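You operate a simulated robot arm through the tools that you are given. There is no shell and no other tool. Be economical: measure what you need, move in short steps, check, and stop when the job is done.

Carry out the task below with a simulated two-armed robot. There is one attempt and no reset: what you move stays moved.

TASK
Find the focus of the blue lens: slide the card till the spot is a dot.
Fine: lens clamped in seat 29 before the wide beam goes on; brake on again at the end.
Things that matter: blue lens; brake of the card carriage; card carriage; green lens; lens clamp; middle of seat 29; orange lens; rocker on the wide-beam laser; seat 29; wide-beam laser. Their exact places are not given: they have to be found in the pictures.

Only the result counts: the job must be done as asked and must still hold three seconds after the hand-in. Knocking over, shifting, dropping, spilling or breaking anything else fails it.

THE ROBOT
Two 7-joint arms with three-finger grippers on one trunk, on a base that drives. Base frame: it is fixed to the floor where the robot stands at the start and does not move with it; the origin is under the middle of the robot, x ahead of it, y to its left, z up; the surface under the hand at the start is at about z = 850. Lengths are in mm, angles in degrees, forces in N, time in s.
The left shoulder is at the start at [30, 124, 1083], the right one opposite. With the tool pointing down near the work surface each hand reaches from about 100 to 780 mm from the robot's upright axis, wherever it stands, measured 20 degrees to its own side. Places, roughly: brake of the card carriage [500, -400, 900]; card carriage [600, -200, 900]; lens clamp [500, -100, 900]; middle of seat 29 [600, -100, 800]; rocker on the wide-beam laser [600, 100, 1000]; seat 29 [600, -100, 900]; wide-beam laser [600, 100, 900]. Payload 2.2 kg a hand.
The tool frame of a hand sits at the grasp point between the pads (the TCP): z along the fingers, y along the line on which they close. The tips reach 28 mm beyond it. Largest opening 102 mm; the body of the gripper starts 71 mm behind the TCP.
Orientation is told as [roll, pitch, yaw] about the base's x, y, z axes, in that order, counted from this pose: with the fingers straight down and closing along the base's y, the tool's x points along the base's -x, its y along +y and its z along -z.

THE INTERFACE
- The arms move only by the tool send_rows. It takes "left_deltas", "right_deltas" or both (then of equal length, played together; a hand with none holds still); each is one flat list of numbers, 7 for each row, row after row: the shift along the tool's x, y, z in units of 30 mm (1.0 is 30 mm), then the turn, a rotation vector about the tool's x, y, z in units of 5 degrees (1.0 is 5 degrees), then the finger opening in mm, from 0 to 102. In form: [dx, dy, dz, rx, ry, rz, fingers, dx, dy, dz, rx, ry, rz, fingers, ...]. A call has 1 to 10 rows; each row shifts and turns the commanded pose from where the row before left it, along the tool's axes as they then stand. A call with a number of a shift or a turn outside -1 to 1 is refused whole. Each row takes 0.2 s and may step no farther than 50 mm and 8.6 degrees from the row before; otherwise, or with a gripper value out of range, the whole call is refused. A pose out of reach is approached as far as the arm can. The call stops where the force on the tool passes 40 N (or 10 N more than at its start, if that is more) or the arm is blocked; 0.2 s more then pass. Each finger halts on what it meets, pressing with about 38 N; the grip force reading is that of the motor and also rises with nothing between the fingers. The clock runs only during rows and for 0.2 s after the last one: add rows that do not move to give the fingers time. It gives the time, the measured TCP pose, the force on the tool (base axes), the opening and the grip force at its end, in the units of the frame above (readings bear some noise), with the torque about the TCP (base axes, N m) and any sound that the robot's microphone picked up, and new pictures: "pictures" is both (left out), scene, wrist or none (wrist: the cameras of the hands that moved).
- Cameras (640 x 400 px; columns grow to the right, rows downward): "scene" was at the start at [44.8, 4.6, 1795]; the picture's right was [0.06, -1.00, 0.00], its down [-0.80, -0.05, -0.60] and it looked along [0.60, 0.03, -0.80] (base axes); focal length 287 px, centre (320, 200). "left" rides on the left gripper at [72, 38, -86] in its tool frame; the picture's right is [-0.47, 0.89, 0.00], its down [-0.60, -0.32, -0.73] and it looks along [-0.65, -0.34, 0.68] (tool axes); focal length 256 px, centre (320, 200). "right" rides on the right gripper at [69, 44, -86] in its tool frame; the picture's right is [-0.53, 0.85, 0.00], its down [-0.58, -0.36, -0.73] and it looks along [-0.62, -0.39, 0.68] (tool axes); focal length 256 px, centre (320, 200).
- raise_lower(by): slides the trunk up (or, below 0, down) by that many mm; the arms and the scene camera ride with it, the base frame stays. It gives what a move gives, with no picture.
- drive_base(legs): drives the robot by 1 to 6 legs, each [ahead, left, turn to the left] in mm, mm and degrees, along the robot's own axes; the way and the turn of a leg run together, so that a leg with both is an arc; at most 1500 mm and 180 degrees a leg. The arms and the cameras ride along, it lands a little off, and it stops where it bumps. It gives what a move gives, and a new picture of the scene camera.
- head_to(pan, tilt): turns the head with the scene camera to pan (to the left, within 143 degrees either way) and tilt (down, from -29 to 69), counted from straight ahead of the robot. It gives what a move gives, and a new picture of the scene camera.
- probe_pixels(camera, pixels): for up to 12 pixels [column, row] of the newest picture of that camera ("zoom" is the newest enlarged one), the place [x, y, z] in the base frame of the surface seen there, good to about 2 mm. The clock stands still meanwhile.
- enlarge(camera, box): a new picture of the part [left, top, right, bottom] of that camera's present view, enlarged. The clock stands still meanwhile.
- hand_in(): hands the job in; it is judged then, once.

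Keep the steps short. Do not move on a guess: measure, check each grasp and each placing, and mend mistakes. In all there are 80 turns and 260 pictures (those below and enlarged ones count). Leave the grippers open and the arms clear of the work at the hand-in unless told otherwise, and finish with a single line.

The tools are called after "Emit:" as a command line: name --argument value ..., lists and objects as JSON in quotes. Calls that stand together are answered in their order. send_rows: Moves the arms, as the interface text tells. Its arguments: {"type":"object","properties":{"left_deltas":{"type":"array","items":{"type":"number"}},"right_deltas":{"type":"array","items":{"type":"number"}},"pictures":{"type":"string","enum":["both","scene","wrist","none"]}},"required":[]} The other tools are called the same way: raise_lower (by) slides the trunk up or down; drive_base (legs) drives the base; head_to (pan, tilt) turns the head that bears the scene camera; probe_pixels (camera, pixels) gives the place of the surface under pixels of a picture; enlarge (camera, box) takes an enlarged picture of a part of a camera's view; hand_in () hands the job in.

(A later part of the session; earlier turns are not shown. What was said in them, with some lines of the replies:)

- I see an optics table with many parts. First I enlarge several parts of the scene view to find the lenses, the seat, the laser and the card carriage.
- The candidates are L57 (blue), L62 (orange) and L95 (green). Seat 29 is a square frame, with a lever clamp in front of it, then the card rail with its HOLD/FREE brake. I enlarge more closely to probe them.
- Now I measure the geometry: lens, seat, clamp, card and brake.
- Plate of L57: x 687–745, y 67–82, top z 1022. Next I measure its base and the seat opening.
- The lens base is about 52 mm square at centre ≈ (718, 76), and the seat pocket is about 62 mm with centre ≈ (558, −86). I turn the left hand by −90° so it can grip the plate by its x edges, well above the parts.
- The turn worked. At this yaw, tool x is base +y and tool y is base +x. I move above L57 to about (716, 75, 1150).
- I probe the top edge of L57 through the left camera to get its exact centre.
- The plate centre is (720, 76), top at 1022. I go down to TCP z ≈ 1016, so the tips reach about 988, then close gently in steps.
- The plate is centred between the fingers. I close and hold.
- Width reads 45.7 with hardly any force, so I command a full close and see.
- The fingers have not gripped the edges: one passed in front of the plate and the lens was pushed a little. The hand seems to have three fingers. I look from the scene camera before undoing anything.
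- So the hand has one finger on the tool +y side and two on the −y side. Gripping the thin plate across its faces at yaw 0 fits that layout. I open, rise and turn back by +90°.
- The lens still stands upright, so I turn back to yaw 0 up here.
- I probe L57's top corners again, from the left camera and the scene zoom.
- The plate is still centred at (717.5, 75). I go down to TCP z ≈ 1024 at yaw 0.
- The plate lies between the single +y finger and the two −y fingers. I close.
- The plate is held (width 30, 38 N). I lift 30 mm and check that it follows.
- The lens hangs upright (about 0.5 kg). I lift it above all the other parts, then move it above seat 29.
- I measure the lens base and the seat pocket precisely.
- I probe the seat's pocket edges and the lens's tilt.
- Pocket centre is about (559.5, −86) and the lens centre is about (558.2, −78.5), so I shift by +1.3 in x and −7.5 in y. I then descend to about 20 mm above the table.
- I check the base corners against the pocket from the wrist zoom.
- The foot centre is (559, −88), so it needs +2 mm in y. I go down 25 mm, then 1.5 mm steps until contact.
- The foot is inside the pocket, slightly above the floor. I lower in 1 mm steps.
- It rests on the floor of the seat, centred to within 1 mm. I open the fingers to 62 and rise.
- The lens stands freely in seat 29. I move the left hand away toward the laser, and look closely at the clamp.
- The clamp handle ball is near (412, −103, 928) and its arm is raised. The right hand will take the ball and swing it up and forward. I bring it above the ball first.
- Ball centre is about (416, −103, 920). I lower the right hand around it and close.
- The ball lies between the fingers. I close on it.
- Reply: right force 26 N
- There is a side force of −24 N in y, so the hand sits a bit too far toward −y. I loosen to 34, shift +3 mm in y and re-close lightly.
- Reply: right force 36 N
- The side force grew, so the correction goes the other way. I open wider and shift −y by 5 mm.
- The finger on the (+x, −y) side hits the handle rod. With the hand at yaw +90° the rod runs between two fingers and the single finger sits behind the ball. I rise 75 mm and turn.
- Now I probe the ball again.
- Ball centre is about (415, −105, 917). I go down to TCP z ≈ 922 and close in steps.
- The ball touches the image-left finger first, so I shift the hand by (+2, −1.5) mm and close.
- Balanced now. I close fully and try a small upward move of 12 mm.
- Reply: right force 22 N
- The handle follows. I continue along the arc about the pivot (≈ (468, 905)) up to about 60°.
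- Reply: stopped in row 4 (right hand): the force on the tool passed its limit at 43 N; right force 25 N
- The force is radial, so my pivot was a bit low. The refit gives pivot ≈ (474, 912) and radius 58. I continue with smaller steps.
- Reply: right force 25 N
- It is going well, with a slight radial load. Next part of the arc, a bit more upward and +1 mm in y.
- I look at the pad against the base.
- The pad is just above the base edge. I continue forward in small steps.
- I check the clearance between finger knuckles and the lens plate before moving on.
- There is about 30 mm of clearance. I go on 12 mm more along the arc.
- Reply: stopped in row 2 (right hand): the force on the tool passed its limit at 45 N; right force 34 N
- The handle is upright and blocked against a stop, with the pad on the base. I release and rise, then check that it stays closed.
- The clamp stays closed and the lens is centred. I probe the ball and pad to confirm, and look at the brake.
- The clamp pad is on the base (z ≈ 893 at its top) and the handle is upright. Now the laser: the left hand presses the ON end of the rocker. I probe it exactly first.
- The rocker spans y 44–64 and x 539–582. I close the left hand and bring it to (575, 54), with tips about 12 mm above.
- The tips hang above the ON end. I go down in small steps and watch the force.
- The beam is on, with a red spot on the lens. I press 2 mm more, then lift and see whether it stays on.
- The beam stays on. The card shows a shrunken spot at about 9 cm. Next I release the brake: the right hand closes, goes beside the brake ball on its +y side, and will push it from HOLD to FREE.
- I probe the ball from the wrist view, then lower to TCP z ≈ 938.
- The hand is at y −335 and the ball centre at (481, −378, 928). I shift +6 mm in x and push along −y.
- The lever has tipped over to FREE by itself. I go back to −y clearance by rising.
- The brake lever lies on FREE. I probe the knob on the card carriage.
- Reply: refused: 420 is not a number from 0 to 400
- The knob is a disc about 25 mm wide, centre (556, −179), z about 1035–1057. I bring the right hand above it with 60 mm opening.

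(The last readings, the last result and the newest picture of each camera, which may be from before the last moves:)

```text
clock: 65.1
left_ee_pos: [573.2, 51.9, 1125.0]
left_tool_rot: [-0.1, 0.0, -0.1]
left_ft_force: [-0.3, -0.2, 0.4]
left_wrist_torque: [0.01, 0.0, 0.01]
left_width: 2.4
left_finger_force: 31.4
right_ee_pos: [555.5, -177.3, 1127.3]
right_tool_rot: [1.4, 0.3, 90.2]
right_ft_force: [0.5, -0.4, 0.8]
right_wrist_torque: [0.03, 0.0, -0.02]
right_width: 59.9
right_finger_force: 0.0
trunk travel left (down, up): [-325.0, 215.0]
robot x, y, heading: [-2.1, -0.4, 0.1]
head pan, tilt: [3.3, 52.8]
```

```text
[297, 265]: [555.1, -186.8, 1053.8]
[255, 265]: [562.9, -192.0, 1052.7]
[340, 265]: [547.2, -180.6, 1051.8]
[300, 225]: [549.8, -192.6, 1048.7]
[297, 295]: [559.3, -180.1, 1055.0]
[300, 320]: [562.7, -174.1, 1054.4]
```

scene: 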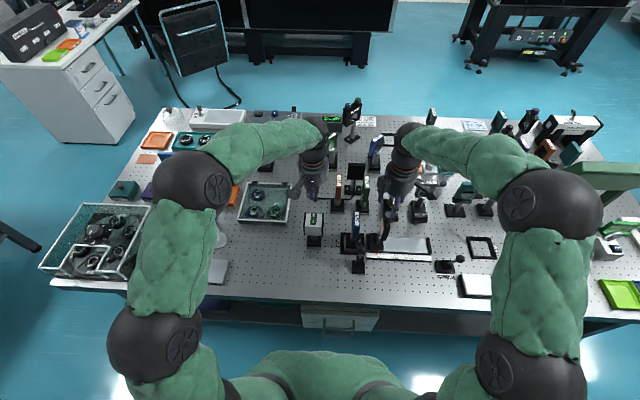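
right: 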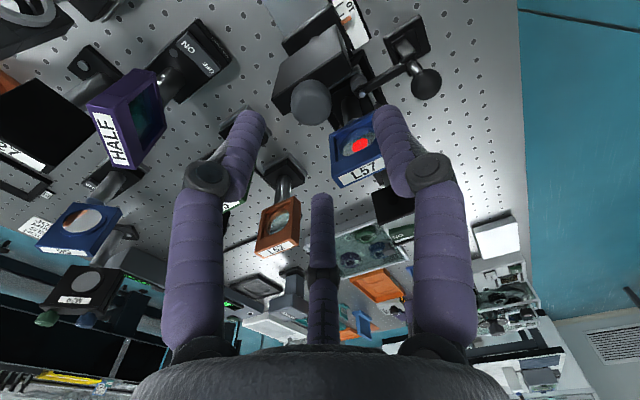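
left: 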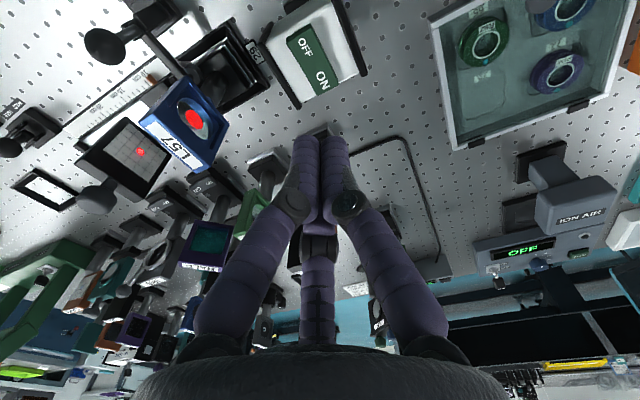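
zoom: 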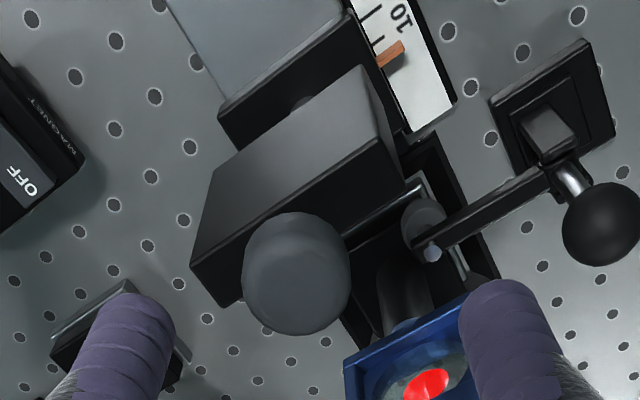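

The knob centre is about (557, −181). I lower to TCP z ≈ 1060, so the tips stay above the card's top edge at 1026, and close.

Emit:
send_rows --right_deltas '[0.11, -0.05, 0.8, 0, 0, 0, 60, 0, 0, 0.8, 0, 0, 0, 60, 0, 0, 0.62, 0, 0, 0, 60, 0, 0, 0, 0, 0, 0, 45, 0, 0, 0, 0, 0, 0, 36, 0, 0, 0, 0, 0, 0, 32, 0, 0, 0, 0, 0, 0, 30]' --pictures "both"

Emit:
enlarge --camera "right" --box '[220, 60, 420, 210]'

Emit:
enlarge --camera "left" --box '[60, 80, 220, 200]'

```text
clock: 66.7
left_ee_pos: [574.7, 52.8, 1124.5]
left_tool_rot: [0.0, 0.0, -0.2]
left_ft_force: [-0.3, -0.2, -0.2]
left_wrist_torque: [0.0, 0.03, 0.02]
left_width: 2.2
left_finger_force: 31.5
right_ee_pos: [554.6, -182.2, 1061.5]
right_tool_rot: [1.4, 0.3, 90.1]
right_ft_force: [1.5, 1.9, -0.4]
right_wrist_torque: [0.02, -0.07, 0.01]
right_width: 31.7
right_finger_force: 1.2
trunk travel left (down, up): [-325.0, 215.0]
robot x, y, heading: [1.4, -1.6, 0.2]
head pan, tilt: [3.3, 52.8]
```

scene: 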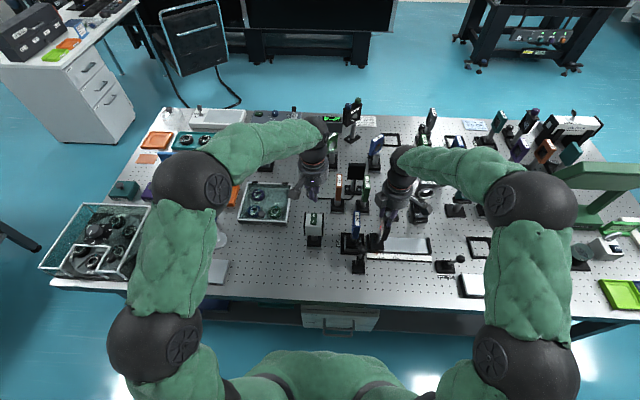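
right: 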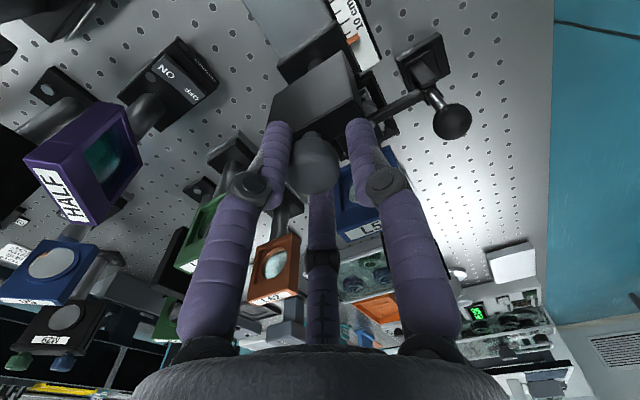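

```text
2.67 times, centred on (320, 135) of right
```

zoom: 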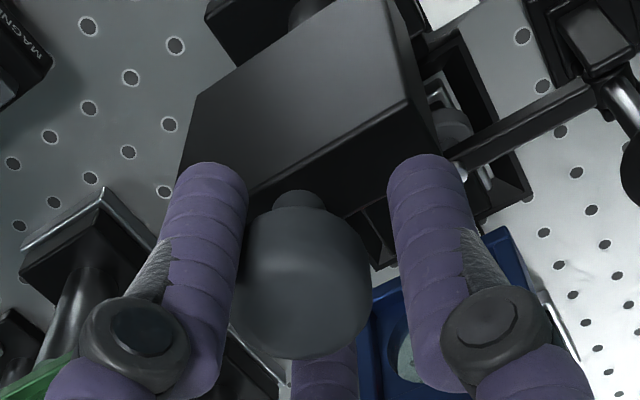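

```text
3.33 times, centred on (140, 140) of left
```

zoom: 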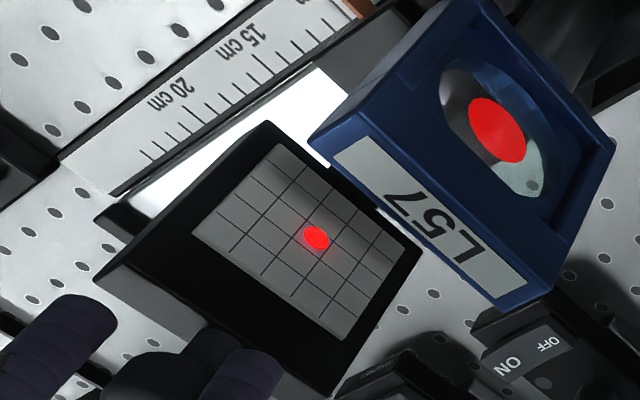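

The knob is nearer the image-left finger, so I shift (+2.5, −1) mm and close firmly.

Emit:
send_rows --right_deltas '[0, 0, 0, 0, 0, 0, 36, 0.04, -0.09, 0, 0, 0, 0, 34, 0, 0, 0, 0, 0, 0, 28, 0, 0, 0, 0, 0, 0, 20, 0, 0, 0, 0, 0, 0, 16]' --pictures "wrist"

```text
clock: 67.9
left_ee_pos: [573.5, 51.2, 1124.4]
left_tool_rot: [0.0, -0.1, -0.1]
left_ft_force: [0.0, -0.9, 0.1]
left_wrist_torque: [-0.03, 0.04, 0.02]
left_width: 2.1
left_finger_force: 31.2
right_ee_pos: [558.7, -182.3, 1060.4]
right_tool_rot: [1.5, 0.3, 90.1]
right_ft_force: [1.6, 0.4, -0.9]
right_wrist_torque: [-0.02, -0.05, 0.02]
right_width: 29.1
right_finger_force: 10.0
trunk travel left (down, up): [-325.0, 215.0]
robot x, y, heading: [-1.8, -2.8, -0.1]
head pan, tilt: [3.3, 52.8]
```

right: 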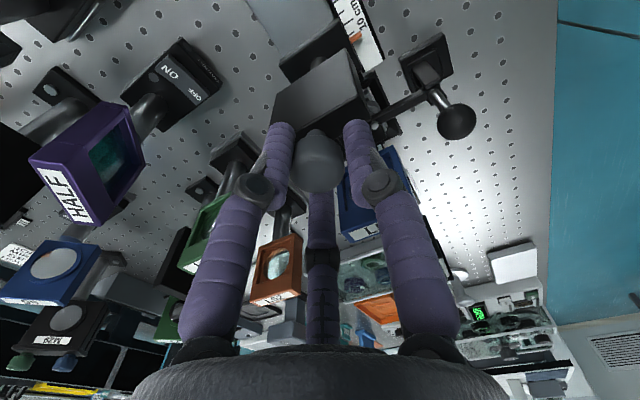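

The grip is balanced. I slide −y by 30 mm and look at the spot.

Emit:
send_rows --right_deltas '[0, 0, 0, 0, 0, 0, 12, 0.25, 0, 0, 0, 0, 0, 12, 0.25, 0, 0, 0, 0, 0, 12, 0.25, 0, 0, 0, 0, 0, 12, 0.25, 0, 0, 0, 0, 0, 12, 0, 0, 0, 0, 0, 0, 12]' --pictures "scene"

Emit:
enlarge --camera "left" --box '[40, 80, 200, 200]'

Emit:
enlarge --camera "scene" --box '[350, 200, 440, 270]'

```text
clock: 69.3
left_ee_pos: [573.6, 53.8, 1125.2]
left_tool_rot: [-0.1, 0.0, -0.1]
left_ft_force: [0.8, -0.7, 0.0]
left_wrist_torque: [0.0, 0.0, -0.02]
left_width: 2.2
left_finger_force: 31.0
right_ee_pos: [557.6, -214.7, 1060.1]
right_tool_rot: [1.4, 0.3, 90.0]
right_ft_force: [4.0, -1.4, 0.0]
right_wrist_torque: [-0.04, -0.14, -0.01]
right_width: 29.2
right_finger_force: 13.2
trunk travel left (down, up): [-325.0, 215.0]
robot x, y, heading: [-2.8, 1.9, -0.0]
head pan, tilt: [3.3, 52.8]
```

scene: 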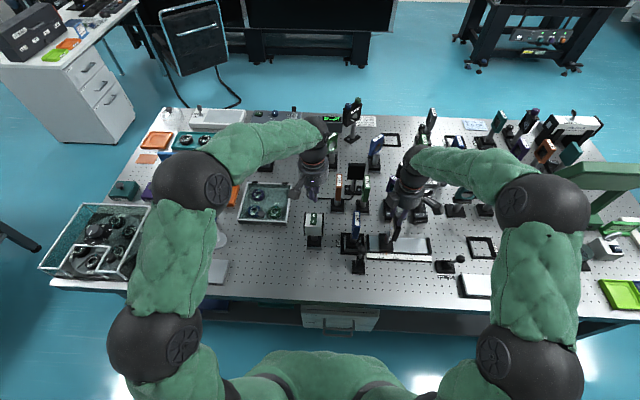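

```text
3.33 times, centred on (120, 140) of left
```

zoom: 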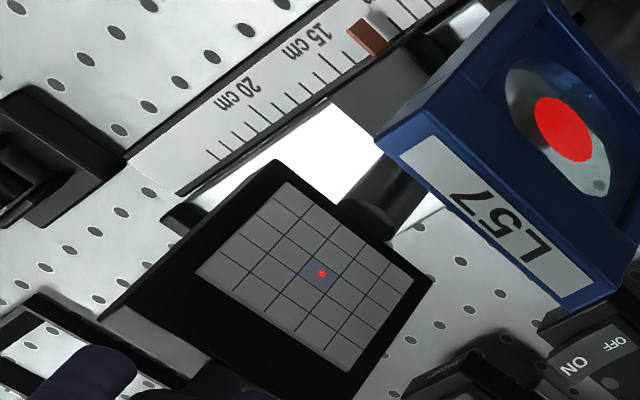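

```text
5.71 times, centred on (395, 235) of scene
```

zoom: 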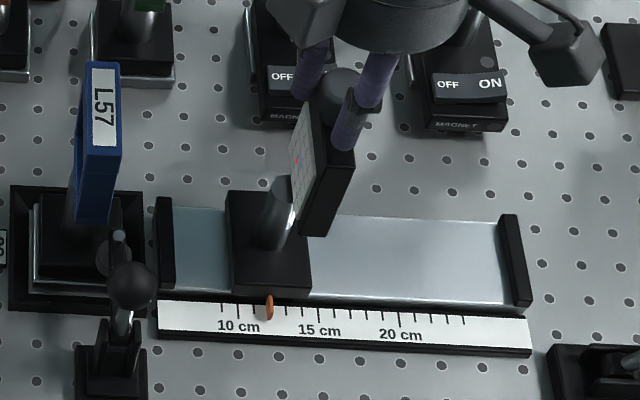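

The spot is now far smaller, at about 12 cm. I enlarge the spot strongly for measurement, then move 6 mm more.

Emit:
enlarge --camera "left" --box '[110, 138, 130, 158]'

Emit:
send_rows --right_deltas '[0.1, 0, 0, 0, 0, 0, 12, 0.1, 0, 0, 0, 0, 0, 12, 0, 0, 0, 0, 0, 0, 12]' --pictures "none"

Emit:
enlarge --camera "left" --box '[100, 135, 130, 165]'

Emit:
enlarge --camera "left" --box '[40, 80, 200, 200]'

```text
16.00 times, centred on (120, 148) of left
```

zoom: 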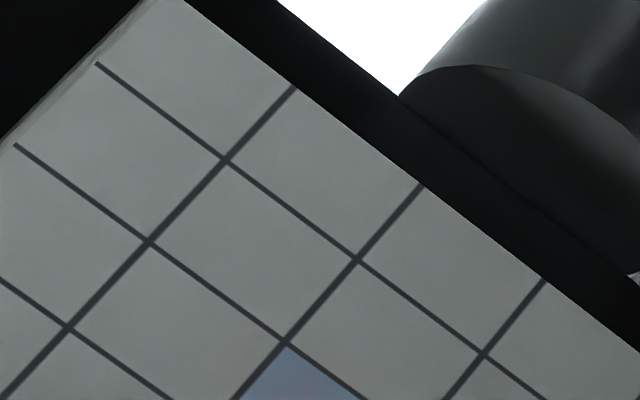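

```text
clock: 70.1
left_ee_pos: [575.6, 52.6, 1125.0]
left_tool_rot: [-0.1, 0.0, -0.1]
left_ft_force: [0.3, -0.2, 0.9]
left_wrist_torque: [0.04, 0.01, 0.01]
left_width: 2.0
left_finger_force: 31.6
right_ee_pos: [558.0, -220.3, 1058.4]
right_tool_rot: [1.2, 0.3, 90.1]
right_ft_force: [8.2, -0.8, 2.8]
right_wrist_torque: [-0.07, -0.2, -0.04]
right_width: 28.9
right_finger_force: 12.8
trunk travel left (down, up): [-325.0, 215.0]
robot x, y, heading: [-3.2, -1.2, 0.2]
head pan, tilt: [3.3, 52.8]
```

```text
13.33 times, centred on (115, 150) of left
```

zoom: 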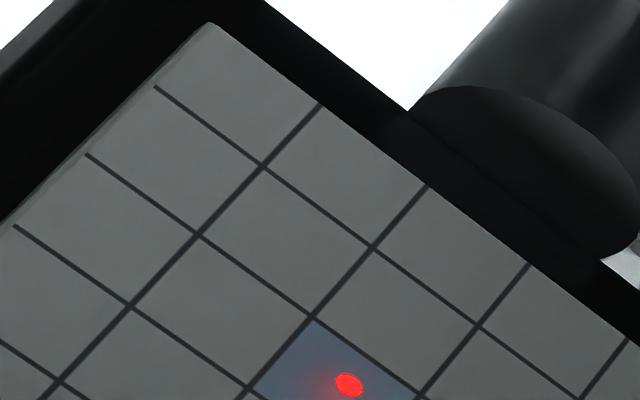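

```text
3.33 times, centred on (120, 140) of left
```

zoom: 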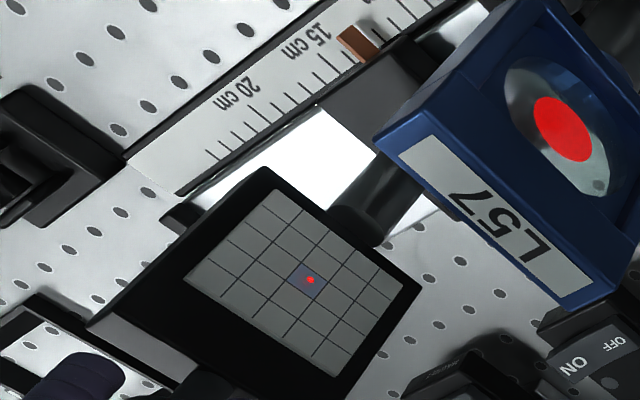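

I centre the enlarged view on the spot at about (117, 164), then step 3 mm and compare.

Emit:
enlarge --camera "left" --box '[107, 158, 127, 170]'

Emit:
send_rows --right_deltas '[0.1, 0, 0, 0, 0, 0, 12, 0, 0, 0, 0, 0, 0, 12]' --pictures "none"

Emit:
enlarge --camera "left" --box '[105, 158, 125, 170]'

Emit:
send_rows --right_deltas '[0.1, 0, 0, 0, 0, 0, 12, 0, 0, 0, 0, 0, 0, 12]' --pictures "none"

Emit:
enlarge --camera "left" --box '[104, 159, 124, 171]'

```text
16.00 times, centred on (117, 164) of left
```

zoom: 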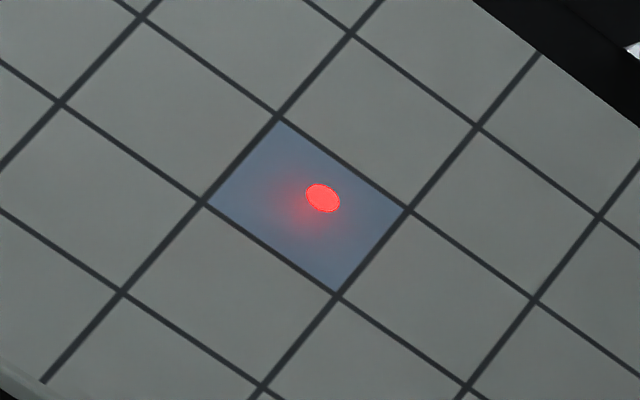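

```text
clock: 70.7
left_ee_pos: [574.1, 53.4, 1124.5]
left_tool_rot: [-0.1, 0.0, -0.1]
left_ft_force: [1.3, 0.6, 0.1]
left_wrist_torque: [0.01, 0.01, 0.0]
left_width: 2.0
left_finger_force: 31.8
right_ee_pos: [558.3, -223.4, 1061.1]
right_tool_rot: [1.3, 0.3, 90.1]
right_ft_force: [11.3, 1.2, 4.4]
right_wrist_torque: [0.06, -0.31, -0.03]
right_width: 29.0
right_finger_force: 12.5
trunk travel left (down, up): [-325.0, 215.0]
robot x, y, heading: [-2.8, 1.5, 0.1]
head pan, tilt: [3.3, 52.8]
```

```text
16.00 times, centred on (115, 164) of left
```

zoom: 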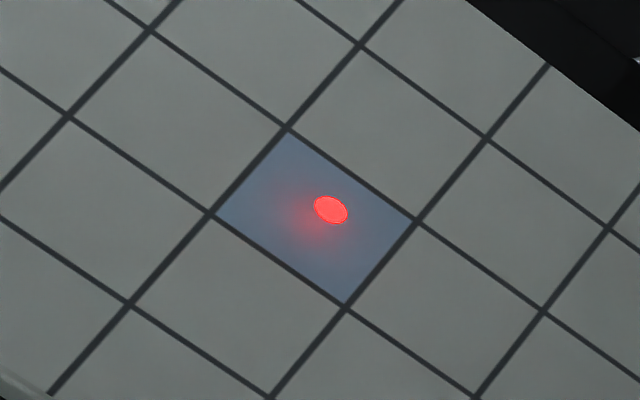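

```text
clock: 71.3
left_ee_pos: [575.9, 53.3, 1125.1]
left_tool_rot: [-0.1, -0.1, -0.2]
left_ft_force: [0.5, 0.6, -0.1]
left_wrist_torque: [0.0, -0.02, 0.04]
left_width: 1.9
left_finger_force: 31.6
right_ee_pos: [557.8, -226.7, 1060.5]
right_tool_rot: [1.3, 0.3, 90.2]
right_ft_force: [11.9, -0.2, 6.8]
right_wrist_torque: [0.05, -0.29, -0.03]
right_width: 28.7
right_finger_force: 12.1
trunk travel left (down, up): [-325.0, 215.0]
robot x, y, heading: [-2.2, 1.1, 0.4]
head pan, tilt: [3.3, 52.8]
```

```text
16.00 times, centred on (114, 165) of left
```

zoom: 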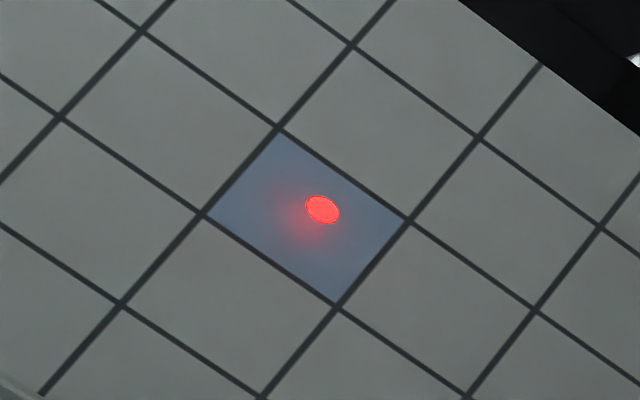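

The spot looks floor-limited at about 34 px over these positions, so the true focus is the middle of that range. I keep stepping to find the far side where it grows.

Emit:
send_rows --right_deltas '[0.2, 0, 0, 0, 0, 0, 12, 0, 0, 0, 0, 0, 0, 12]' --pictures "none"

Emit:
enlarge --camera "left" --box '[101, 160, 121, 172]'

Emit:
send_rows --right_deltas '[0.2, 0, 0, 0, 0, 0, 12, 0, 0, 0, 0, 0, 0, 12]' --pictures "none"

Emit:
enlarge --camera "left" --box '[98, 162, 118, 174]'

Emit:
send_rows --right_deltas '[0.2, 0, 0, 0, 0, 0, 12, 0, 0, 0, 0, 0, 0, 12]' --pictures "none"

Emit:
enlarge --camera "left" --box '[95, 164, 115, 176]'

```text
clock: 71.9
left_ee_pos: [574.5, 52.3, 1124.3]
left_tool_rot: [-0.1, 0.0, -0.1]
left_ft_force: [-0.2, -0.7, -0.1]
left_wrist_torque: [0.01, 0.02, 0.01]
left_width: 2.2
left_finger_force: 31.4
right_ee_pos: [559.1, -231.1, 1060.8]
right_tool_rot: [1.4, 0.4, 90.2]
right_ft_force: [12.6, -1.2, 6.5]
right_wrist_torque: [-0.01, -0.41, -0.03]
right_width: 28.6
right_finger_force: 12.6
trunk travel left (down, up): [-325.0, 215.0]
robot x, y, heading: [-3.2, -0.3, 0.4]
head pan, tilt: [3.3, 52.8]
```

```text
16.00 times, centred on (111, 166) of left
```

zoom: 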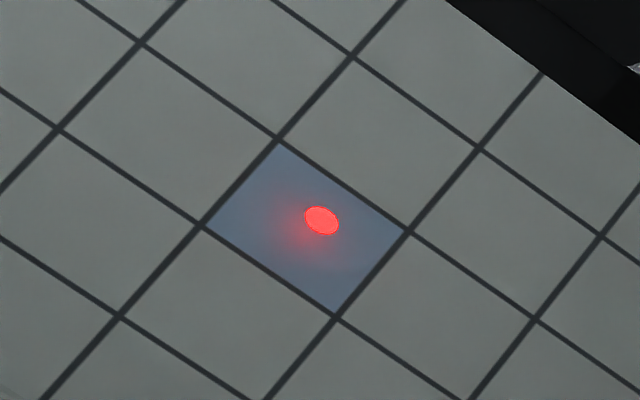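

```text
clock: 72.5
left_ee_pos: [574.3, 52.6, 1125.5]
left_tool_rot: [-0.1, 0.0, -0.1]
left_ft_force: [0.2, 0.1, -0.1]
left_wrist_torque: [-0.02, -0.02, -0.01]
left_width: 2.4
left_finger_force: 31.8
right_ee_pos: [558.7, -237.0, 1059.9]
right_tool_rot: [1.5, 0.3, 89.9]
right_ft_force: [12.3, -1.2, 8.6]
right_wrist_torque: [0.02, -0.32, -0.07]
right_width: 28.7
right_finger_force: 11.7
trunk travel left (down, up): [-325.0, 215.0]
robot x, y, heading: [-1.4, -1.9, -0.0]
head pan, tilt: [3.3, 52.8]
```

```text
16.00 times, centred on (108, 168) of left
```

zoom: 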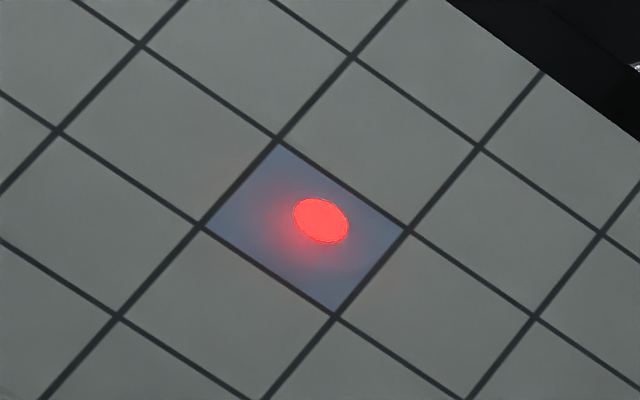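

```text
clock: 73.1
left_ee_pos: [573.3, 54.1, 1125.2]
left_tool_rot: [0.0, 0.0, -0.1]
left_ft_force: [0.4, -0.4, -0.4]
left_wrist_torque: [-0.02, -0.05, 0.01]
left_width: 2.3
left_finger_force: 31.5
right_ee_pos: [558.1, -243.4, 1059.8]
right_tool_rot: [1.4, 0.3, 90.1]
right_ft_force: [13.1, -1.1, 5.9]
right_wrist_torque: [-0.02, -0.39, 0.01]
right_width: 28.9
right_finger_force: 12.2
trunk travel left (down, up): [-325.0, 215.0]
robot x, y, heading: [-1.0, -5.1, 0.1]
head pan, tilt: [3.3, 52.8]
```

```text
16.00 times, centred on (105, 170) of left
```

zoom: 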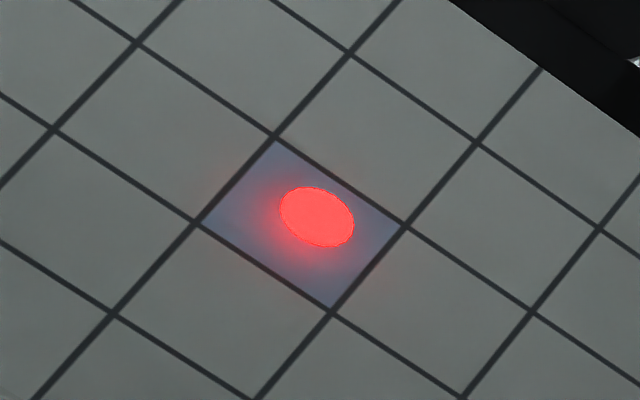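

Beyond focus the spot grows at 3.2 px/mm: 57 px at offset 54 and 76 px at offset 60. That extrapolates to focus near offset 36.5. I measure the near side for symmetry, going back to offset 20 and then 14.

Emit:
send_rows --right_deltas '[-0.33, 0, 0, 0, 0, 0, 12, -0.33, 0, 0, 0, 0, 0, 12, -0.34, 0, 0, 0, 0, 0, 12, -0.33, 0, 0, 0, 0, 0, 12, 0, 0, 0, 0, 0, 0, 12]' --pictures "none"

Emit:
enlarge --camera "left" --box '[117, 151, 137, 163]'

Emit:
send_rows --right_deltas '[-0.2, 0, 0, 0, 0, 0, 12, 0, 0, 0, 0, 0, 0, 12]' --pictures "none"

Emit:
enlarge --camera "left" --box '[121, 149, 141, 161]'

```text
clock: 74.3
left_ee_pos: [573.8, 52.7, 1124.5]
left_tool_rot: [-0.1, 0.0, 0.1]
left_ft_force: [0.2, -0.5, -0.2]
left_wrist_torque: [0.05, 0.01, -0.01]
left_width: 2.1
left_finger_force: 31.3
right_ee_pos: [558.5, -204.2, 1060.7]
right_tool_rot: [1.5, 0.3, 90.1]
right_ft_force: [14.1, 1.0, 1.9]
right_wrist_torque: [0.04, -0.37, 0.08]
right_width: 28.8
right_finger_force: 12.2
trunk travel left (down, up): [-325.0, 215.0]
robot x, y, heading: [-1.4, -1.7, -0.1]
head pan, tilt: [3.3, 52.8]
```

```text
16.00 times, centred on (127, 157) of left
```

zoom: 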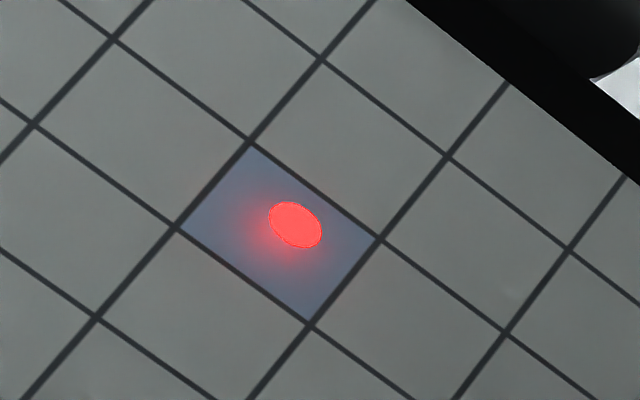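

```text
clock: 74.9
left_ee_pos: [574.2, 53.4, 1125.3]
left_tool_rot: [-0.1, 0.0, -0.1]
left_ft_force: [-0.3, 0.1, 0.1]
left_wrist_torque: [0.0, 0.01, 0.02]
left_width: 2.0
left_finger_force: 31.3
right_ee_pos: [558.9, -196.8, 1061.3]
right_tool_rot: [1.5, 0.4, 90.2]
right_ft_force: [11.6, 1.6, 3.2]
right_wrist_torque: [-0.02, -0.15, 0.03]
right_width: 29.0
right_finger_force: 12.8
trunk travel left (down, up): [-325.0, 215.0]
robot x, y, heading: [2.2, 1.1, 0.2]
head pan, tilt: [3.3, 52.8]
```

```text
16.00 times, centred on (131, 155) of left
```

zoom: 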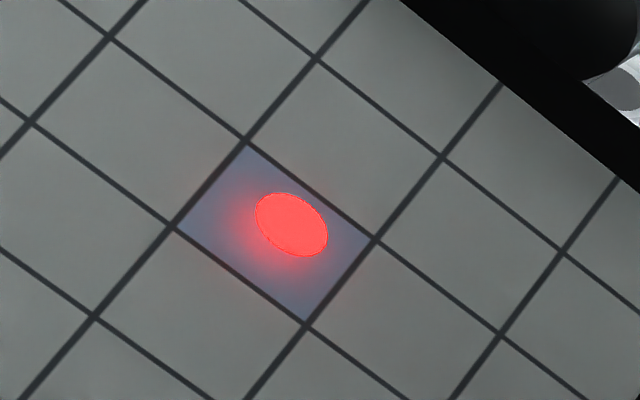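

Near side: 54 px at 20 and 74 px at 14, the mirror image of the far side. The midpoint is offset ≈ 37. I move +22.8 mm to it and check the pointer and the spot.

Emit:
send_rows --right_deltas '[0.25, 0, 0, 0, 0, 0, 12, 0.25, 0, 0, 0, 0, 0, 12, 0.26, 0, 0, 0, 0, 0, 12, 0, 0, 0, 0, 0, 0, 12]' --pictures "none"

Emit:
enlarge --camera "left" --box '[107, 158, 127, 170]'

Emit:
enlarge --camera "scene" --box '[370, 235, 430, 265]'

```text
clock: 75.9
left_ee_pos: [574.3, 51.8, 1123.6]
left_tool_rot: [-0.1, 0.0, -0.2]
left_ft_force: [-0.1, 0.3, -0.6]
left_wrist_torque: [0.01, 0.0, 0.01]
left_width: 2.1
left_finger_force: 31.3
right_ee_pos: [558.2, -220.5, 1060.2]
right_tool_rot: [1.4, 0.3, 90.1]
right_ft_force: [12.2, -1.6, 4.4]
right_wrist_torque: [0.04, -0.36, -0.02]
right_width: 28.9
right_finger_force: 12.0
trunk travel left (down, up): [-325.0, 215.0]
robot x, y, heading: [-3.8, -0.7, -0.2]
head pan, tilt: [3.3, 52.8]
```

```text
16.00 times, centred on (117, 164) of left
```

zoom: 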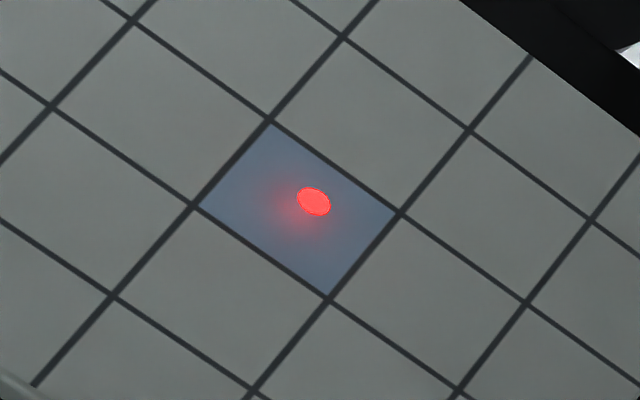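

```text
10.67 times, centred on (400, 250) of scene
```

zoom: 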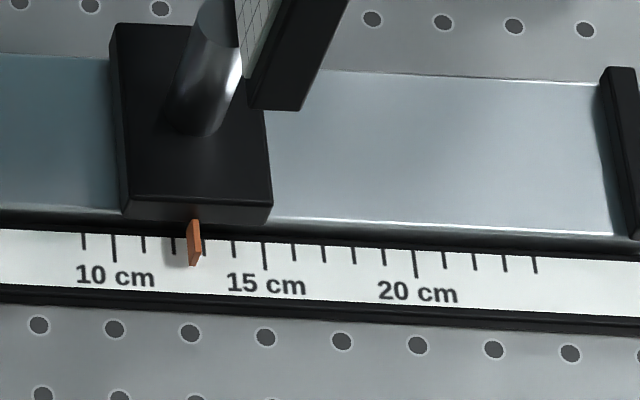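

The dot is at its smallest, with the pointer at about 12.6 cm. I release the knob gently, rise straight up and recheck the card.

Emit:
send_rows --right_deltas '[0, 0, 0, 0, 0, 0, 31, 0, 0, 0, 0, 0, 0, 38, 0, 0, 0, 0, 0, 0, 50, 0, 0, 0, 0, 0, 0, 60, 0, 0, -0.8, 0, 0, 0, 60, 0, 0, -0.9, 0, 0, 0, 60, 0, 0, -0.9, 0, 0, 0, 60]' --pictures "scene"

Emit:
enlarge --camera "left" --box '[107, 158, 127, 170]'

Emit:
enlarge --camera "scene" --box '[370, 235, 430, 265]'

```text
clock: 77.5
left_ee_pos: [572.8, 53.4, 1124.5]
left_tool_rot: [-0.1, 0.0, -0.1]
left_ft_force: [-0.4, 0.8, 0.4]
left_wrist_torque: [0.0, -0.02, 0.02]
left_width: 2.1
left_finger_force: 31.0
right_ee_pos: [558.5, -219.9, 1139.6]
right_tool_rot: [1.4, 0.2, 90.2]
right_ft_force: [-0.7, -0.6, -0.2]
right_wrist_torque: [-0.02, -0.04, 0.0]
right_width: 60.1
right_finger_force: 0.0
trunk travel left (down, up): [-325.0, 215.0]
robot x, y, heading: [1.0, 1.4, -0.1]
head pan, tilt: [3.3, 52.8]
```

scene: 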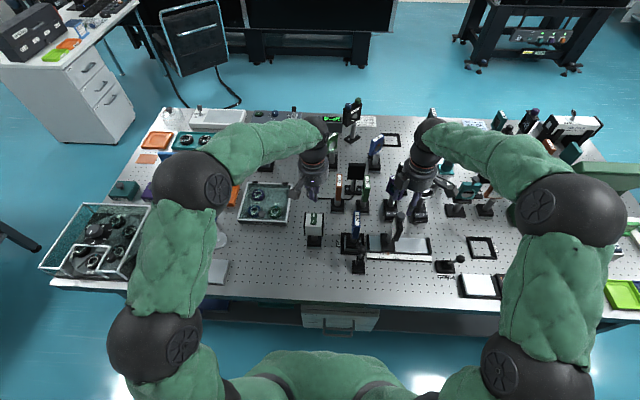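

```text
16.00 times, centred on (117, 164) of left
```

zoom: 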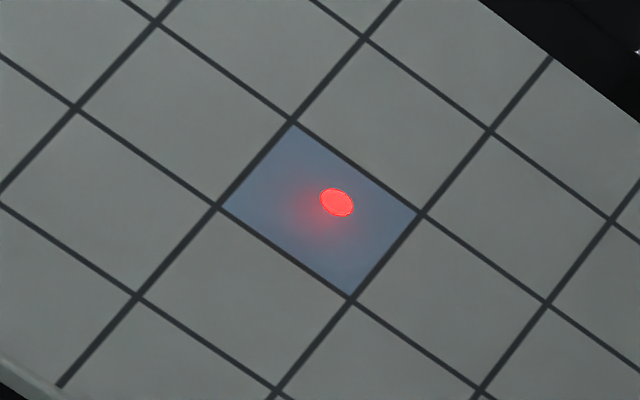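

```text
10.67 times, centred on (400, 250) of scene
```

zoom: 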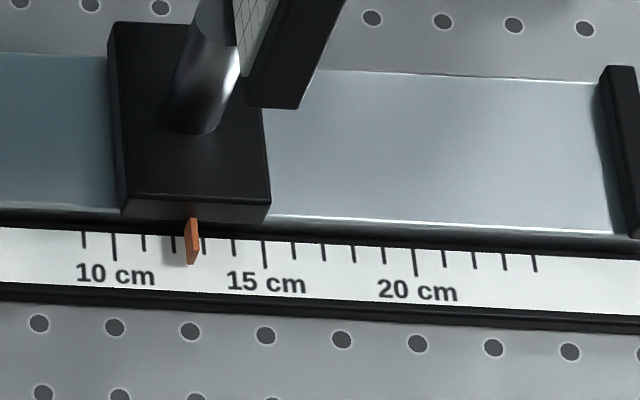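

The card stayed in place to within about 0.5 mm, and the dot is sharp. Now the brake goes back on. I probe the ball in its FREE position and the obstacles on its −y side.

Emit:
enlarge --camera "scene" --box '[430, 240, 480, 280]'

Emit:
probe_pixels --camera "zoom" --pixels '[[383, 180], [365, 180], [400, 185], [383, 165], [383, 200], [330, 200], [280, 230], [500, 340]]'

Emit:
probe_pixels --camera "scene" --pixels '[[480, 285], [512, 285], [480, 245], [497, 255], [465, 270], [505, 190]]'

```text
10.00 times, centred on (455, 260) of scene
```

zoom: 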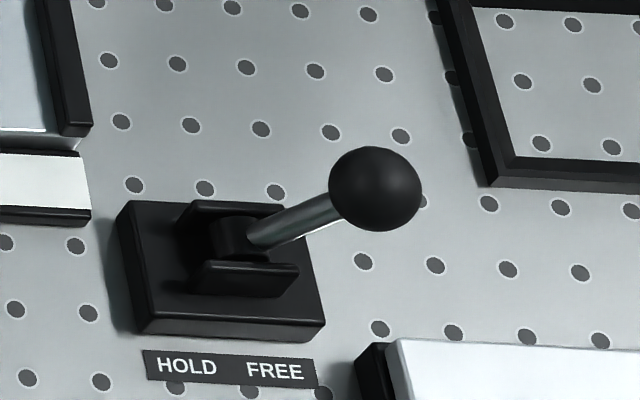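

```text
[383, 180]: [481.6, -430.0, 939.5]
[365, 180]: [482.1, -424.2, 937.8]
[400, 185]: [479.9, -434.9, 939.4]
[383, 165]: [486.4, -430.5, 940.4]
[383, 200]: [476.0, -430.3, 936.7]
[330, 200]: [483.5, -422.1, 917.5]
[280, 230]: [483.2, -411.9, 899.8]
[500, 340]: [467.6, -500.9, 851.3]
```

```text
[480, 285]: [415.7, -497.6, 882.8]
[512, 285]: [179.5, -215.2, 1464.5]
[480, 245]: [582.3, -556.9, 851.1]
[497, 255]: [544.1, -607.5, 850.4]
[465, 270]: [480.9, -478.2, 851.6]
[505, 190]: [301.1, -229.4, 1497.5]
```

Ball at FREE: (482, −430, 928). The way on the −y side is clear (only low parts at about z 880). I move the closed hand to (482, −476).

Emit:
send_rows --right_deltas '[0.95, 0.28, 0, 0, 0, 0, 30, 0.95, 0.28, 0, 0, 0, 0, 0, 0.95, 0.28, 0, 0, 0, 0, 0, 0.95, 0.28, 0, 0, 0, 0, 0, 0.95, 0.28, 0, 0, 0, 0, 0, 0.95, 0.28, 0, 0, 0, 0, 0, 0.95, 0.28, 0, 0, 0, 0, 0, 0.95, 0.28, 0, 0, 0, 0, 0, 0.95, 0.28, 0, 0, 0, 0, 0, 0, 0, 0.8, 0, 0, 0, 0]' --pictures "both"

```text
clock: 79.7
left_ee_pos: [574.6, 53.1, 1125.5]
left_tool_rot: [0.0, 0.0, -0.2]
left_ft_force: [0.5, 0.4, 0.2]
left_wrist_torque: [-0.02, 0.02, 0.01]
left_width: 1.8
left_finger_force: 31.8
right_ee_pos: [483.0, -477.0, 1117.0]
right_tool_rot: [1.4, 0.3, 90.2]
right_ft_force: [0.6, -1.1, 0.9]
right_wrist_torque: [0.03, 0.01, 0.02]
right_width: 2.1
right_finger_force: 31.1
trunk travel left (down, up): [-325.0, 215.0]
robot x, y, heading: [-3.7, 1.6, -0.4]
head pan, tilt: [3.3, 52.8]
```

scene: 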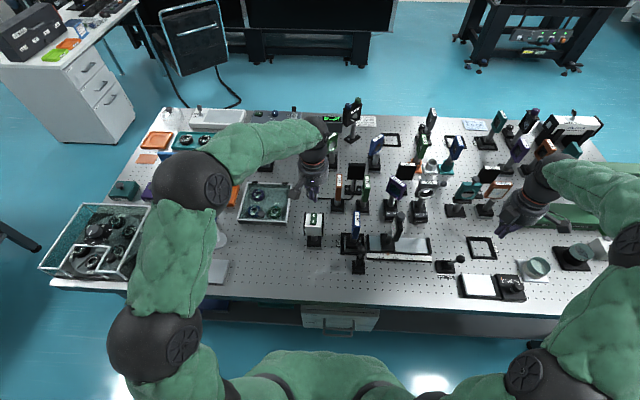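
right: 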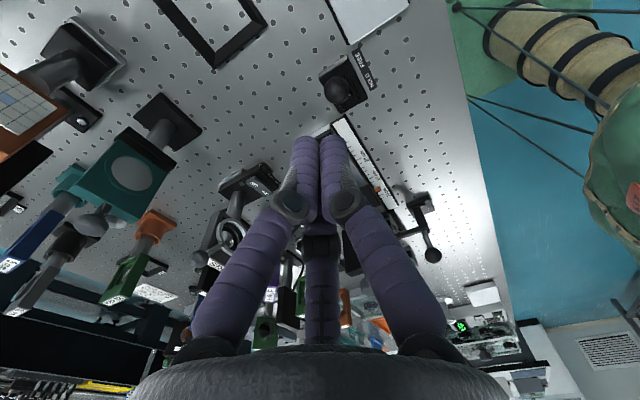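

Before lowering I check the green arch beside the right forearm.

Emit:
enlarge --camera "scene" --box '[480, 140, 640, 260]'

Emit:
probe_pixels --camera "scene" --pixels '[[575, 215], [595, 225], [560, 228], [555, 225], [590, 215], [610, 218]]'

```text
3.33 times, centred on (560, 200) of scene
```

zoom: 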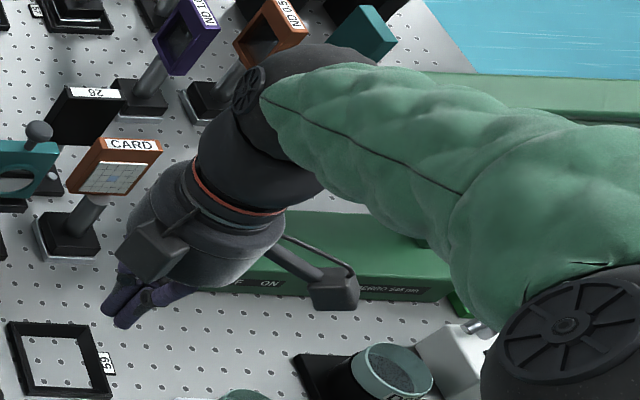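

```text
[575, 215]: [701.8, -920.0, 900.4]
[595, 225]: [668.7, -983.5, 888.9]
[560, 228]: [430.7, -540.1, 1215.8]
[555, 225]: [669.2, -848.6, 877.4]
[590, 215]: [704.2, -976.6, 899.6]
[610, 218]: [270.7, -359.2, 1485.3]
```

The green arch is far off (y about −850). I lower to z ≈ 942.

Emit:
send_rows --right_deltas '[0, 0, 0.97, 0, 0, 0, 0, 0, 0, 0.97, 0, 0, 0, 0, 0, 0, 0.97, 0, 0, 0, 0, 0, 0, 0.97, 0, 0, 0, 0, 0, 0, 0.97, 0, 0, 0, 0, 0, 0, 0.95, 0, 0, 0, 0, 0, 0, 0, 0, 0, 0, 0]' --pictures "wrist"

Emit:
enlarge --camera "scene" --box '[410, 210, 510, 290]'

```text
clock: 81.3
left_ee_pos: [571.8, 53.7, 1124.7]
left_tool_rot: [-0.1, 0.0, -0.1]
left_ft_force: [0.3, 0.1, 0.7]
left_wrist_torque: [0.01, 0.0, -0.06]
left_width: 2.1
left_finger_force: 31.7
right_ee_pos: [478.6, -477.0, 943.4]
right_tool_rot: [1.3, 0.3, 90.2]
right_ft_force: [0.1, 0.2, -1.2]
right_wrist_torque: [-0.04, 0.0, -0.04]
right_width: 2.0
right_finger_force: 31.1
trunk travel left (down, up): [-325.0, 215.0]
robot x, y, heading: [-2.1, 1.2, 0.2]
head pan, tilt: [3.3, 52.8]
```

right: 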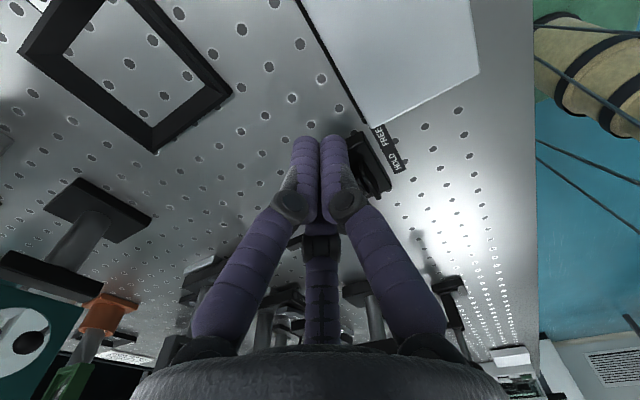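

```text
5.00 times, centred on (460, 250) of scene
```

zoom: 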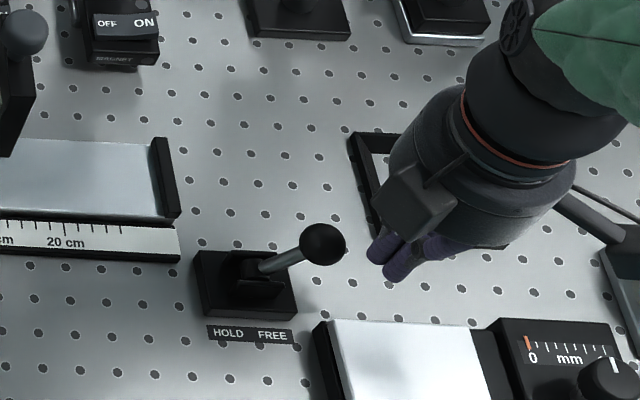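

I push along +y, about 60 mm in small steps.

Emit:
send_rows --right_deltas '[-0.3, -0.08, 0, 0, 0, 0, 0, -0.3, 0, 0, 0, 0, 0, 0, -0.3, 0, 0, 0, 0, 0, 0, -0.3, 0, 0, 0, 0, 0, 0, -0.3, 0, 0, 0, 0, 0, 0, -0.3, 0, 0, 0, 0, 0, 0, -0.2, 0, 0, 0, 0, 0, 0, 0, 0, 0, 0, 0, 0, 0]' --pictures "wrist"

Emit:
enlarge --camera "scene" --box '[410, 210, 510, 290]'

```text
clock: 83.1
left_ee_pos: [571.9, 52.9, 1124.9]
left_tool_rot: [-0.1, 0.0, -0.1]
left_ft_force: [0.1, 0.0, 0.4]
left_wrist_torque: [0.0, 0.0, -0.01]
left_width: 1.8
left_finger_force: 31.4
right_ee_pos: [480.4, -418.8, 943.4]
right_tool_rot: [1.4, 0.2, 90.1]
right_ft_force: [0.2, 0.2, 0.1]
right_wrist_torque: [-0.02, 0.01, -0.02]
right_width: 2.2
right_finger_force: 31.6
trunk travel left (down, up): [-325.0, 215.0]
robot x, y, heading: [-3.0, 1.7, 0.0]
head pan, tilt: [3.3, 52.8]
```

right: 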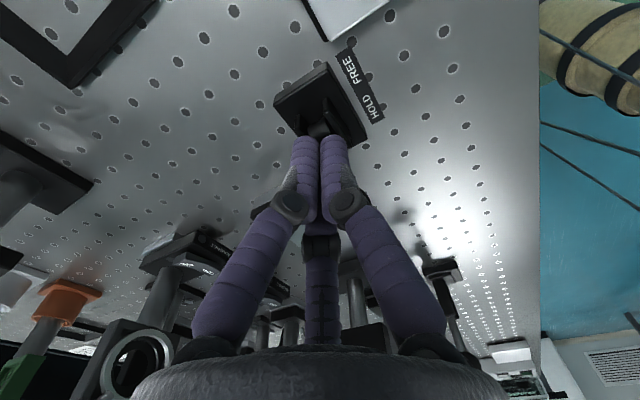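

```text
5.00 times, centred on (460, 250) of scene
```

zoom: 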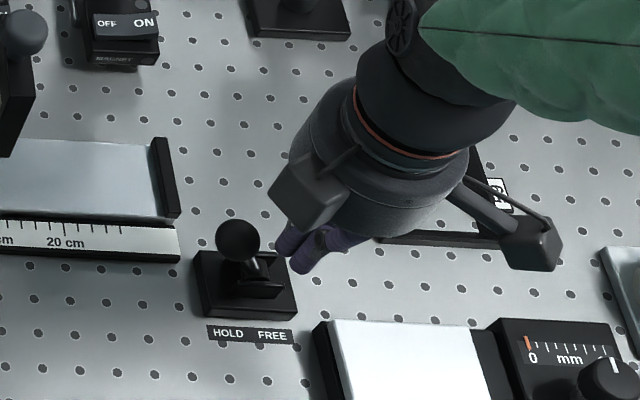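

The lever is back on HOLD. I retreat: −y first, then up, with the fingers open, and open and raise the left hand too.

Emit:
send_rows --right_deltas '[0.5, 0, 0, 0, 0, 0, 0, 0, 0, -1, 0, 0, 0, 0, 0, 0, -1, 0, 0, 0, 0, 0, 0, -1, 0, 0, 0, 0, 0, 0, -1, 0, 0, 0, 0, 0, 0, -1, 0, 0, 0, 0, 0, 0, -1, 0, 0, 0, 50, 0, 0, -1, 0, 0, 0, 90, 0, 0, 0, 0, 0, 0, 90]' --pictures "none"

Emit:
enlarge --camera "left" --box '[107, 158, 127, 170]'

Emit:
send_rows --left_deltas '[0, 0, -1, 0, 0, 0, 0, 0, 0, -1, 0, 0, 0, 40, 0, 0.8, -0.5, 0, 0, 0, 80, 0, 0.8, 0, 0, 0, 0, 100, 0, 0, 0, 0, 0, 0, 100]' --pictures "both"

Emit:
enlarge --camera "scene" --box '[295, 195, 475, 290]'

Emit:
enlarge --camera "scene" --box '[370, 235, 430, 265]'

```text
clock: 85.1
left_ee_pos: [574.0, 51.7, 1125.5]
left_tool_rot: [-0.1, 0.0, -0.2]
left_ft_force: [-0.2, -0.4, -0.5]
left_wrist_torque: [0.03, 0.02, -0.01]
left_width: 2.2
left_finger_force: 31.2
right_ee_pos: [485.9, -431.5, 1153.7]
right_tool_rot: [1.3, 0.3, 90.0]
right_ft_force: [0.0, 0.6, -0.7]
right_wrist_torque: [0.0, 0.02, -0.01]
right_width: 89.9
right_finger_force: 0.1
trunk travel left (down, up): [-325.0, 215.0]
robot x, y, heading: [-6.6, -2.8, -0.2]
head pan, tilt: [3.3, 52.8]
```

```text
16.00 times, centred on (117, 164) of left
```

zoom: 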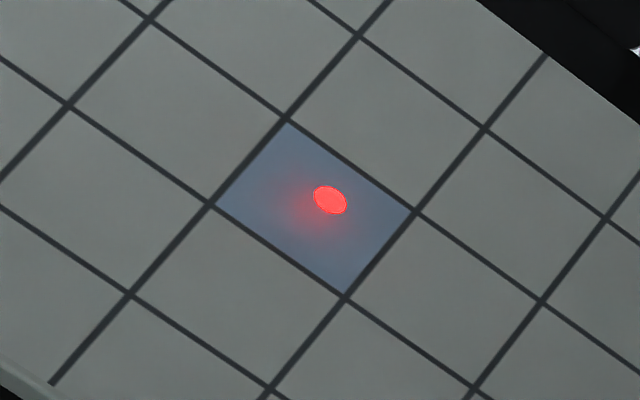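

```text
clock: 86.3
left_ee_pos: [571.2, 101.5, 1200.2]
left_tool_rot: [-0.1, 0.0, -0.2]
left_ft_force: [-0.5, 0.5, 0.0]
left_wrist_torque: [-0.04, 0.04, 0.01]
left_width: 100.1
left_finger_force: 0.1
right_ee_pos: [485.2, -433.4, 1154.6]
right_tool_rot: [1.4, 0.4, 90.0]
right_ft_force: [-0.5, -1.0, -0.3]
right_wrist_torque: [-0.02, -0.02, 0.02]
right_width: 90.1
right_finger_force: 0.0
trunk travel left (down, up): [-325.0, 215.0]
robot x, y, heading: [-2.6, 1.2, 0.0]
head pan, tilt: [3.3, 52.8]
```

scene: 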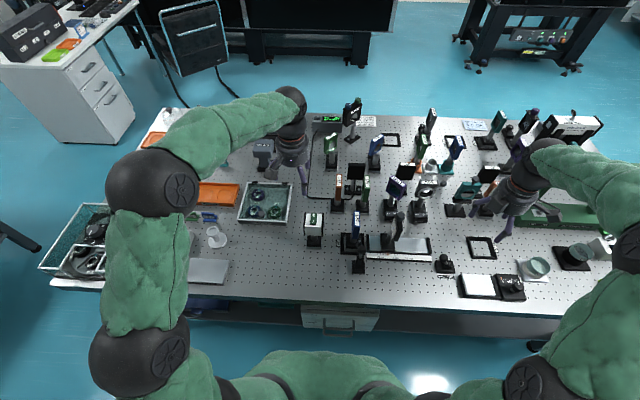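
left: 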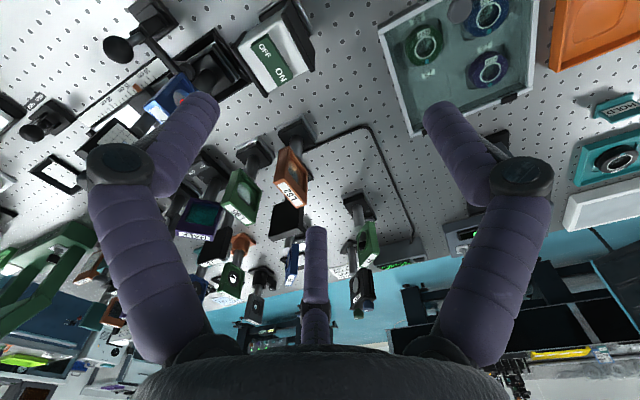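

```text
3.56 times, centred on (385, 242) of scene
```

zoom: 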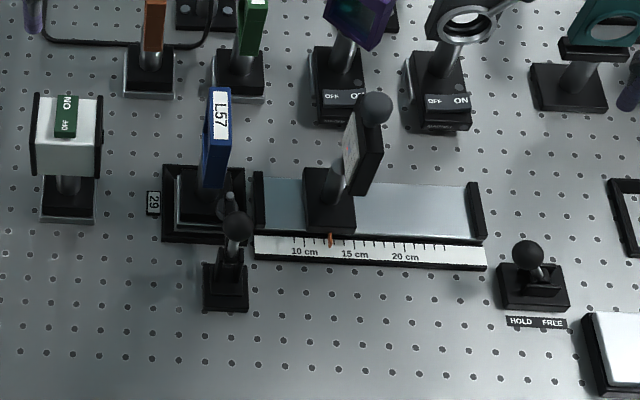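

```text
10.67 times, centred on (400, 250) of scene
```

zoom: 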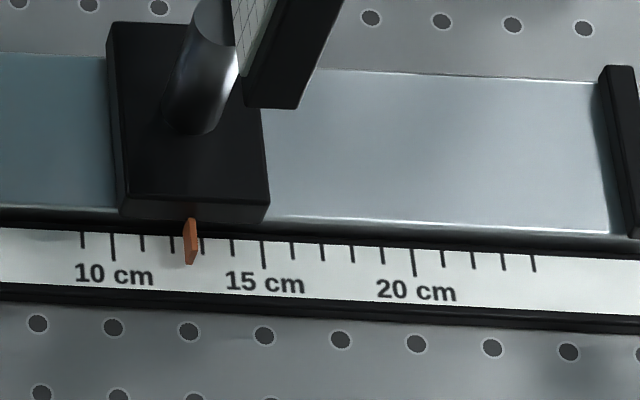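

The lens is clamped in seat 29, the beam is on (red on the lens at (180, 97) of the left view), the card is at the focus, the brake is on HOLD and both hands are open and clear. I hand in.

Emit:
hand_in

```text
The job is handed in.
```

The blue lens L57 is clamped in seat 29, the wide beam is on, the card is stopped at the focus (about 12.6 cm on the scale) with the spot a dot, and the carriage brake is back on HOLD.
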